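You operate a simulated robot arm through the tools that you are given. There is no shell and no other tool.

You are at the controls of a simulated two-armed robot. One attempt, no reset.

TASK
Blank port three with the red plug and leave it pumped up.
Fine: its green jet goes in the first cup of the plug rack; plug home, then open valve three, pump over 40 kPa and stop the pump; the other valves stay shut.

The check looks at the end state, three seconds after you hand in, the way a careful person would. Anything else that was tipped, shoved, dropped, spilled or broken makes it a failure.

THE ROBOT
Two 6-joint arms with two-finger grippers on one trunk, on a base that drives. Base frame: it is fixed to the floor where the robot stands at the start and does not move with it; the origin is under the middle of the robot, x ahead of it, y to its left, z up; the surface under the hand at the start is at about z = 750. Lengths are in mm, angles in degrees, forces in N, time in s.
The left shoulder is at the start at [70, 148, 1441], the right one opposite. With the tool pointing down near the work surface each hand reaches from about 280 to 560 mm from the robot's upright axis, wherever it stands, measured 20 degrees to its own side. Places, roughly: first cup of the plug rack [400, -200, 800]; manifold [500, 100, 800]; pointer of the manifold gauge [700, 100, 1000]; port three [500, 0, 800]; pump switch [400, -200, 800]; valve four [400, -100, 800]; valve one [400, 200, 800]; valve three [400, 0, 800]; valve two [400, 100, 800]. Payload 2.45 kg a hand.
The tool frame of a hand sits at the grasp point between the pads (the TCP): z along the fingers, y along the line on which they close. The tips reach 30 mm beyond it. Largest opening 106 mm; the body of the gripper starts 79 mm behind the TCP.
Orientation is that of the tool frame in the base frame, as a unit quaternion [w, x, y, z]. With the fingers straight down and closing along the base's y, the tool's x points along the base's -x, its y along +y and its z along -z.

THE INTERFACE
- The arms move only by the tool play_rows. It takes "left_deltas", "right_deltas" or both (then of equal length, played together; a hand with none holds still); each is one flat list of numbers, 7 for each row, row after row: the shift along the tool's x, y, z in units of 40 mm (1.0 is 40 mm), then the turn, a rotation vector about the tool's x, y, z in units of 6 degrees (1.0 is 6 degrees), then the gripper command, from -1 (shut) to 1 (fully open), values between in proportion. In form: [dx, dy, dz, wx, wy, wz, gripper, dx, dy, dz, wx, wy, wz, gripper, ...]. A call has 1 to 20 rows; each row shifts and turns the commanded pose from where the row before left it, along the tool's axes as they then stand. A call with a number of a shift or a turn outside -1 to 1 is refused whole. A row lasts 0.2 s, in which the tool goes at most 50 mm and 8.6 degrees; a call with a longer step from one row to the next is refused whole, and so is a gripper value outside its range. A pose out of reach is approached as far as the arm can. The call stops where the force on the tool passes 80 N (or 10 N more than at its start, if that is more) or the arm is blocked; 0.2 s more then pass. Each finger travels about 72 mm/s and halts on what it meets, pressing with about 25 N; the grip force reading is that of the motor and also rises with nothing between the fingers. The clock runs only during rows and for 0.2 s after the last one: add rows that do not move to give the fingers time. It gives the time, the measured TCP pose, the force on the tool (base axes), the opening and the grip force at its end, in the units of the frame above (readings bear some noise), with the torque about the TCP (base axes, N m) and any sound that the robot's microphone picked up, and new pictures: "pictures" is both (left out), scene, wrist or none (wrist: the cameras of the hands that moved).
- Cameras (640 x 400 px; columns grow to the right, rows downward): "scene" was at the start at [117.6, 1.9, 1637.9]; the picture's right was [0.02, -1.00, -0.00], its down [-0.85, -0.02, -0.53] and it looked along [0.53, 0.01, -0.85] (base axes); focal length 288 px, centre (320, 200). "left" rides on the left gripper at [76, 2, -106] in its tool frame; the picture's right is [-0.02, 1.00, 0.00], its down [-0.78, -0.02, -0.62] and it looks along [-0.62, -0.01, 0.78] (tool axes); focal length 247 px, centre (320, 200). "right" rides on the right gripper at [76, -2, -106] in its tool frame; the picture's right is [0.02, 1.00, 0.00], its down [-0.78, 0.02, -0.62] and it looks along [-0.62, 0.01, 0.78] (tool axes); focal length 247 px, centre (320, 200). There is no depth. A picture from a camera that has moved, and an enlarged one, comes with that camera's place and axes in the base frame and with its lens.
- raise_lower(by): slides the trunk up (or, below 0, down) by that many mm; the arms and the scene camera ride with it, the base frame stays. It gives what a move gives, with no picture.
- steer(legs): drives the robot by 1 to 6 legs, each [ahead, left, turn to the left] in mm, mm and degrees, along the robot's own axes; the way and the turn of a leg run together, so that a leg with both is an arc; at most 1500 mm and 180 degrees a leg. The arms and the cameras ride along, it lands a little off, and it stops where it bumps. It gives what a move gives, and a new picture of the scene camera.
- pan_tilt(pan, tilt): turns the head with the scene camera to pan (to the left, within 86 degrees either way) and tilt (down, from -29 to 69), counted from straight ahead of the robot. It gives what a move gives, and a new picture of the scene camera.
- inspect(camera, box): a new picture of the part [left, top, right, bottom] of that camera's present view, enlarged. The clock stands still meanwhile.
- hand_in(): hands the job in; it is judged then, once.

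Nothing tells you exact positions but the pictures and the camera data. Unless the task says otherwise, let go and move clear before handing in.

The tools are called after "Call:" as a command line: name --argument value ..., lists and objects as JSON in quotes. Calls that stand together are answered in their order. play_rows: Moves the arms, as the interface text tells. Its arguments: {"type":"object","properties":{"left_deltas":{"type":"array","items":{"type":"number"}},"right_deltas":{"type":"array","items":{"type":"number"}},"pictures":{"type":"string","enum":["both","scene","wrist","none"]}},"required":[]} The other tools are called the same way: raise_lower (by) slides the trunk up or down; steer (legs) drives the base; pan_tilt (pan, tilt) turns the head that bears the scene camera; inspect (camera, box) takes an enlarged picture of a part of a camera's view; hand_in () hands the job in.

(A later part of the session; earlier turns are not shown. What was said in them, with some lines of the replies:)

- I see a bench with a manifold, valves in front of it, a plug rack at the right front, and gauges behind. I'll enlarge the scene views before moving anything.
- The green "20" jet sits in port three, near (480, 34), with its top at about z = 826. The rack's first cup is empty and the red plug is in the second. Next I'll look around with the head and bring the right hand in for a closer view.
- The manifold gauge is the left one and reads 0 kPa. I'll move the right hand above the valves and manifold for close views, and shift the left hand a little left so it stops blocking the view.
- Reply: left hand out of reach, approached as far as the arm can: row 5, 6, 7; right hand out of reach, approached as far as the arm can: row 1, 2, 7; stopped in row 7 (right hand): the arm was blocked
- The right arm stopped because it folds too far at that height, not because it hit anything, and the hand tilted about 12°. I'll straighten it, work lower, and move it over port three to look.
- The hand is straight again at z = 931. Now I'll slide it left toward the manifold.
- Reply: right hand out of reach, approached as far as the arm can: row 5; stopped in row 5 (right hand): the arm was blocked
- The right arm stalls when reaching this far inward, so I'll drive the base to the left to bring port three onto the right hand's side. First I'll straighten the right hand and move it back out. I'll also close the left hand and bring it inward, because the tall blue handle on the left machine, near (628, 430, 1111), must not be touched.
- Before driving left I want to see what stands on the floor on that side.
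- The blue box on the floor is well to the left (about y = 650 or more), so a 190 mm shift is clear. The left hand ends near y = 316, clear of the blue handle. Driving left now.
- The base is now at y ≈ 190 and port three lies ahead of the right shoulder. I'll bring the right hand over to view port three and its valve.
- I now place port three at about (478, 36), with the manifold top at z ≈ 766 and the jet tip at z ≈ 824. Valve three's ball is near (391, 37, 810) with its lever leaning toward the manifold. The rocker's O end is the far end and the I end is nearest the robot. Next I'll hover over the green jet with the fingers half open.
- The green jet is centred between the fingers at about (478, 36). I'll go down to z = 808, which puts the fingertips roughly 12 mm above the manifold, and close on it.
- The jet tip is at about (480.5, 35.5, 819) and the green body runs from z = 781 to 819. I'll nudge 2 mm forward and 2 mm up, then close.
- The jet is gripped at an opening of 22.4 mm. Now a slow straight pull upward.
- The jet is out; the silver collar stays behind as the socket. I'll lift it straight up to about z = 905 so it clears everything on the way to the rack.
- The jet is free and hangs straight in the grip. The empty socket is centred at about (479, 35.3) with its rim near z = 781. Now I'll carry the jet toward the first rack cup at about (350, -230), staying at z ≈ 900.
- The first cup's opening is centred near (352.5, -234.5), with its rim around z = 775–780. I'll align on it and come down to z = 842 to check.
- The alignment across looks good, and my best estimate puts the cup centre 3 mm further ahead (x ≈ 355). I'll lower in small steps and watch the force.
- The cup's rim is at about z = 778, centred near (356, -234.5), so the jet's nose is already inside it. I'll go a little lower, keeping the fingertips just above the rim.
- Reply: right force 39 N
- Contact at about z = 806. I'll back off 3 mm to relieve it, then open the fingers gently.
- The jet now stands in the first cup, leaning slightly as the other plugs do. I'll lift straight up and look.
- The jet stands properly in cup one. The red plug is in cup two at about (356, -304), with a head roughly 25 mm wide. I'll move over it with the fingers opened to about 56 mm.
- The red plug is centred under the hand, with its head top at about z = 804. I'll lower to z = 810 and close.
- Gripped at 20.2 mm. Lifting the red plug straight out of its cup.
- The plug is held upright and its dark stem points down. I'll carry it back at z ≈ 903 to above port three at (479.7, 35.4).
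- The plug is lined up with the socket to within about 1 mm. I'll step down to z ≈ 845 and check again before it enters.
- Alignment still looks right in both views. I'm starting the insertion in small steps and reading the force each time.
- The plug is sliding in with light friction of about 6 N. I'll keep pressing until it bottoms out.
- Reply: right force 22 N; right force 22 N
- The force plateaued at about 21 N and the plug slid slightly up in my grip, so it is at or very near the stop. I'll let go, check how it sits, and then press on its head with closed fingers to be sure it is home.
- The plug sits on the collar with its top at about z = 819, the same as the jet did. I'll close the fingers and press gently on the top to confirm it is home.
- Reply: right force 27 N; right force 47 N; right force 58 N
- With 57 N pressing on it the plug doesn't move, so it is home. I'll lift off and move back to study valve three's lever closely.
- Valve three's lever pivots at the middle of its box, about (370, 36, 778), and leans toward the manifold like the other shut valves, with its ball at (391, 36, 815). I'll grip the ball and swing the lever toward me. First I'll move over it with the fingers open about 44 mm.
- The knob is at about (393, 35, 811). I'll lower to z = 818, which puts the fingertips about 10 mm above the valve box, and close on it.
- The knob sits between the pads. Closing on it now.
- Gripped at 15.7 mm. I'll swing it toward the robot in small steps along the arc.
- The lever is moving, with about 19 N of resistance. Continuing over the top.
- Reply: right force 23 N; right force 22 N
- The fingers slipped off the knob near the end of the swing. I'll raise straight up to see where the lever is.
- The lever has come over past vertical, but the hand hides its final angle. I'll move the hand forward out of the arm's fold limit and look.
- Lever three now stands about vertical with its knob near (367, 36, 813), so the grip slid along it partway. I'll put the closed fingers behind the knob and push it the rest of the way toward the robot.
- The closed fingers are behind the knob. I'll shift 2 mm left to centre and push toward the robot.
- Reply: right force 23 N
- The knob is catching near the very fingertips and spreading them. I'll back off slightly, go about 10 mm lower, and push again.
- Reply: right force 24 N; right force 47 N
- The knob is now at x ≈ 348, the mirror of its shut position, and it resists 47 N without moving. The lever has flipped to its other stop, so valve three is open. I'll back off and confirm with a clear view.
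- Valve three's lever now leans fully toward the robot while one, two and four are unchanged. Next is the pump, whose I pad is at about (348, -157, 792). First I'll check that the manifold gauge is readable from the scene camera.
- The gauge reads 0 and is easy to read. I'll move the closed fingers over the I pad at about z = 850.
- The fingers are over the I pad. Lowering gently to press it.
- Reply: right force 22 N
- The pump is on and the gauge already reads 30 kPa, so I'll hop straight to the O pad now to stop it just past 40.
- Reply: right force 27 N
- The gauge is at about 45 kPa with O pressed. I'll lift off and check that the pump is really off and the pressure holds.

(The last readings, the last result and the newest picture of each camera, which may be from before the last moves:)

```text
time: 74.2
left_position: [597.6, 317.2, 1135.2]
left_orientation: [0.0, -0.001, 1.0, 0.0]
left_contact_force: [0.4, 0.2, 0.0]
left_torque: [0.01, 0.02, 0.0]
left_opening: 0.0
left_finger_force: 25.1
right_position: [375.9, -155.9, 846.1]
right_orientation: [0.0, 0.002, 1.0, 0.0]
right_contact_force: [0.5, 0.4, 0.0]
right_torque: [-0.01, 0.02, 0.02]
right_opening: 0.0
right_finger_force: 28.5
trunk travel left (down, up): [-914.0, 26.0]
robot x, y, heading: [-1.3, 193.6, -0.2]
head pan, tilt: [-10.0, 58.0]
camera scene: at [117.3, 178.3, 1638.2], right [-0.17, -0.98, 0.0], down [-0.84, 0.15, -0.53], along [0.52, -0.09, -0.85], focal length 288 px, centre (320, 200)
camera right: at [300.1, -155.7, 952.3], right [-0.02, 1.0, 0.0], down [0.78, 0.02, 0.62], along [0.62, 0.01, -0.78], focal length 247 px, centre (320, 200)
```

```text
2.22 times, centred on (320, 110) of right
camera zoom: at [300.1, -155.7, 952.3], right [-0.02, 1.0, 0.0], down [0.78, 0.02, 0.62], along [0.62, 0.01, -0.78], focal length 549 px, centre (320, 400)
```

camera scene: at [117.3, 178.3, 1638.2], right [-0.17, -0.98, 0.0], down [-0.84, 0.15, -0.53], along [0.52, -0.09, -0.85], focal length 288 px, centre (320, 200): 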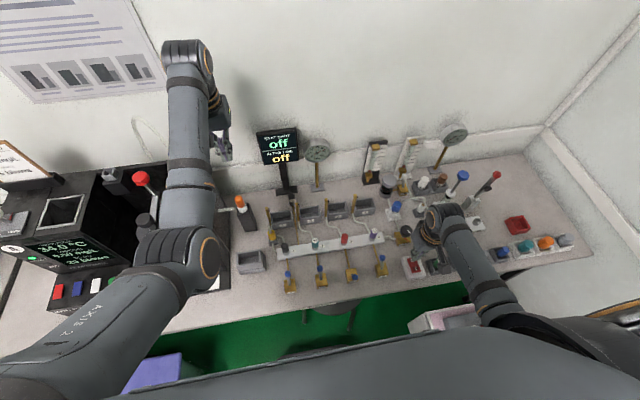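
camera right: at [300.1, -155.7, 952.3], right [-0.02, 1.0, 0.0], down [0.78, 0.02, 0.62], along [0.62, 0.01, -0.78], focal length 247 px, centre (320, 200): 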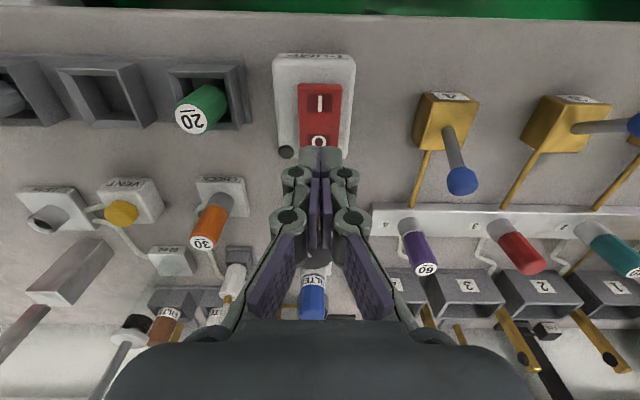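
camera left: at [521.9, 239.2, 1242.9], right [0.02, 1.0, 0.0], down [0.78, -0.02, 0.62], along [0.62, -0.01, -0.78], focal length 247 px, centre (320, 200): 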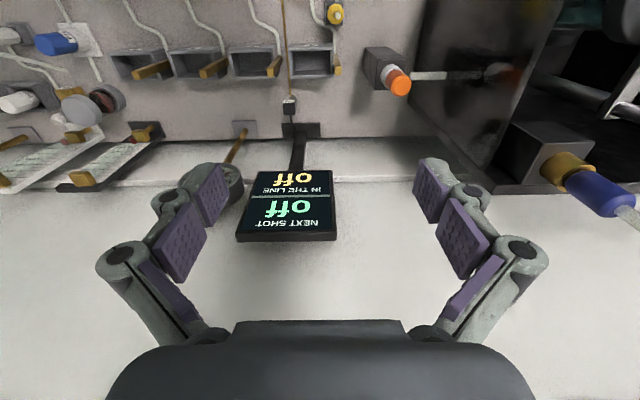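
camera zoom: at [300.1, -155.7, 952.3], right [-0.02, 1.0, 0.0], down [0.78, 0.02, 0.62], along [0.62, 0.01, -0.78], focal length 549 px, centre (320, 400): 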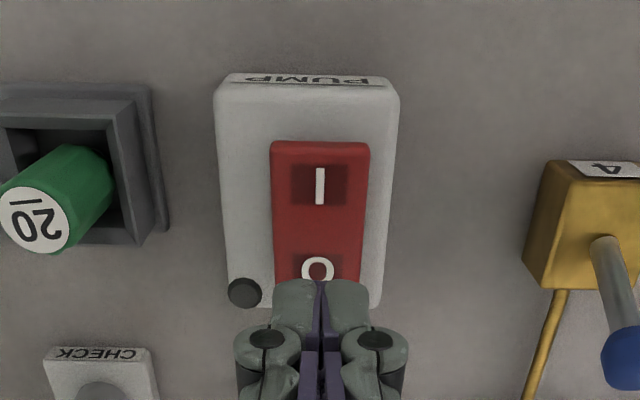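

The gauge is steady at about 45 kPa with the lamp dark. I'll retreat the hand up and clear, wait a few seconds, and check that the pressure holds.

Call:
play_rows --right_deltas '[0, 0, -0.5, 0, 0, 0, -1, -0.4, 0.3, -0.3, 0, 0, 0, -1, -0.4, 0.4, -0.4, 0, 0, 0, -1, -0.4, 0.4, -0.5, 0, 0, 0, -1, -0.2, 0, -0.4, 0, 0, 0, -1, 0, 0, 0, 0, 0, 0, -1, 0, 0, 0, 0, 0, 0, -1, 0, 0, 0, 0, 0, 0, -1, 0, 0, 0, 0, 0, 0, -1, 0, 0, 0, 0, 0, 0, -1, 0, 0, 0, 0, 0, 0, -1, 0, 0, 0, 0, 0, 0, -1, 0, 0, 0, 0, 0, 0, -1, 0, 0, 0, 0, 0, 0, -1, 0, 0, 0, 0, 0, 0, -1, 0, 0, 0, 0, 0, 0, -1]' --pictures "both"

Call:
inspect --camera "scene" --box '[297, 132, 337, 162]'

Call:
inspect --camera "scene" --box '[260, 200, 420, 310]'

Call:
inspect --camera "right" --box '[0, 0, 240, 150]'

```text
time: 77.6
left_position: [598.5, 317.2, 1135.9]
left_orientation: [-0.001, 0.0, 1.0, 0.001]
left_contact_force: [0.0, 0.7, 0.5]
left_torque: [-0.02, 0.01, -0.02]
left_opening: 0.0
left_finger_force: 25.6
right_position: [433.1, -112.6, 929.6]
right_orientation: [0.0, 0.001, 1.0, 0.001]
right_contact_force: [0.4, 0.8, -0.3]
right_torque: [0.0, 0.01, -0.01]
right_opening: 0.0
right_finger_force: 28.7
trunk travel left (down, up): [-914.0, 26.0]
robot x, y, heading: [-0.3, 189.9, -0.1]
head pan, tilt: [-10.0, 58.0]
camera scene: at [116.9, 178.1, 1638.3], right [-0.17, -0.98, 0.0], down [-0.84, 0.15, -0.53], along [0.52, -0.09, -0.85], focal length 288 px, centre (320, 200)
camera right: at [357.0, -112.8, 1036.4], right [-0.02, 1.0, 0.0], down [0.78, 0.02, 0.62], along [0.62, 0.01, -0.78], focal length 247 px, centre (320, 200)
```

scene: 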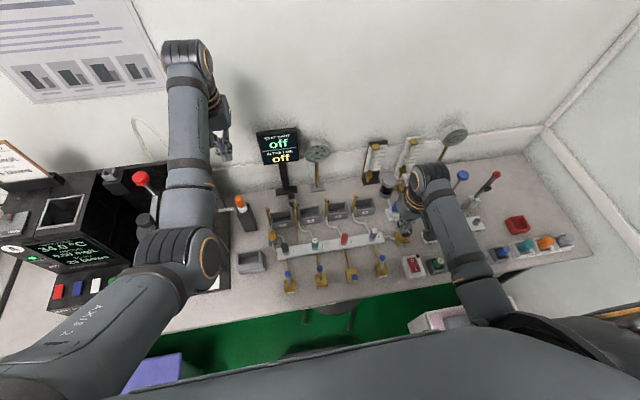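
right: 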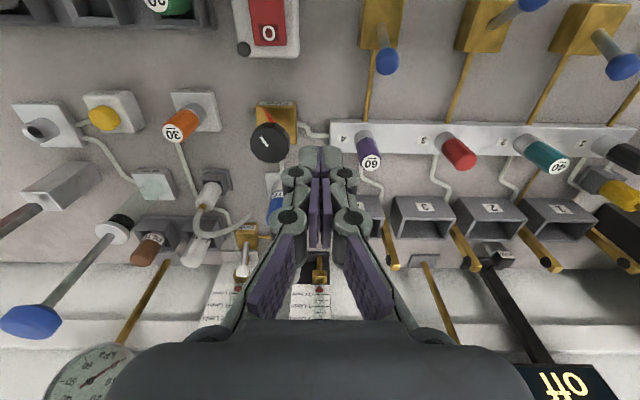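

```text
13.33 times, centred on (317, 147) of scene
camera zoom: at [116.9, 178.1, 1638.3], right [-0.17, -0.98, 0.0], down [-0.84, 0.15, -0.53], along [0.52, -0.09, -0.85], focal length 3840 px, centre (360, 907)
```

zoom: 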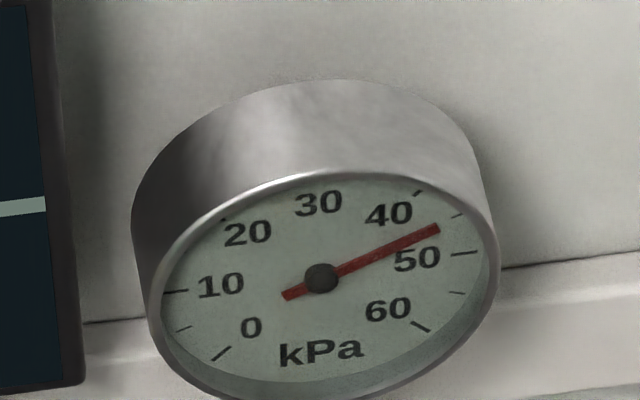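

```text
3.64 times, centred on (340, 255) of scene
camera zoom: at [116.9, 178.1, 1638.3], right [-0.17, -0.98, 0.0], down [-0.84, 0.15, -0.53], along [0.52, -0.09, -0.85], focal length 1047 px, centre (247, 0)
```

zoom: 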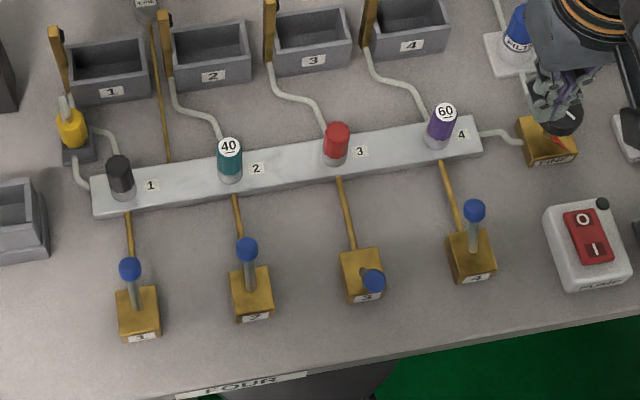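

```text
2.67 times, centred on (120, 75) of right
camera zoom: at [357.0, -112.8, 1036.4], right [-0.02, 1.0, 0.0], down [0.78, 0.02, 0.62], along [0.62, 0.01, -0.78], focal length 659 px, centre (853, 533)
```

zoom: 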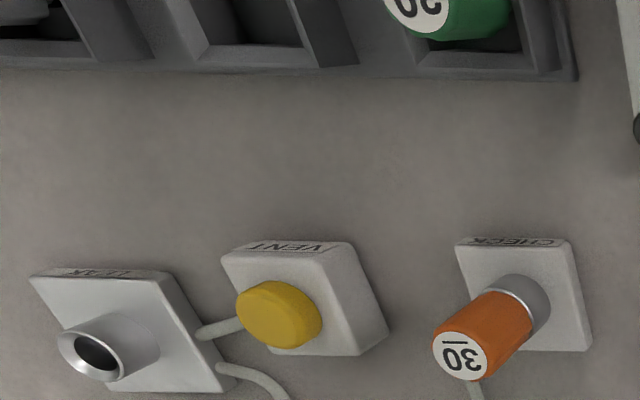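

The gauge holds steady at about 45 kPa and the pump is off. The red plug is seated in port three, valve three alone is open, and the green jet is in the first cup. Both hands are empty and clear, so I'm handing in.

Call:
hand_in

```text
The job is handed in.
```

The job is handed in: port three is blanked with the red plug and holding at about 45 kPa. The result of the check was not reported back to me.

- **Plug:** the red plug is home in port three. It didn't move when I pressed down on it with about 57 N.
- **Green jet:** it stands in the first cup of the plug rack, leaning slightly as the other plugs do.
- **Valves:** valve three is open, with its lever flipped fully toward the robot. Valves one, two and four stayed shut. My grip slipped off valve three's knob partway, so I pushed the lever the rest of the way with closed fingers.
- **Pump:** I switched it on, then off again as the gauge passed 40 kPa. The reading stayed at about 45 kPa for roughly four seconds afterwards.

In the last pictures nothing else looked tipped or shoved, and both hands were empty and clear. The robot itself now stands about 190 mm left of where it started, which the right arm needed to reach port three.
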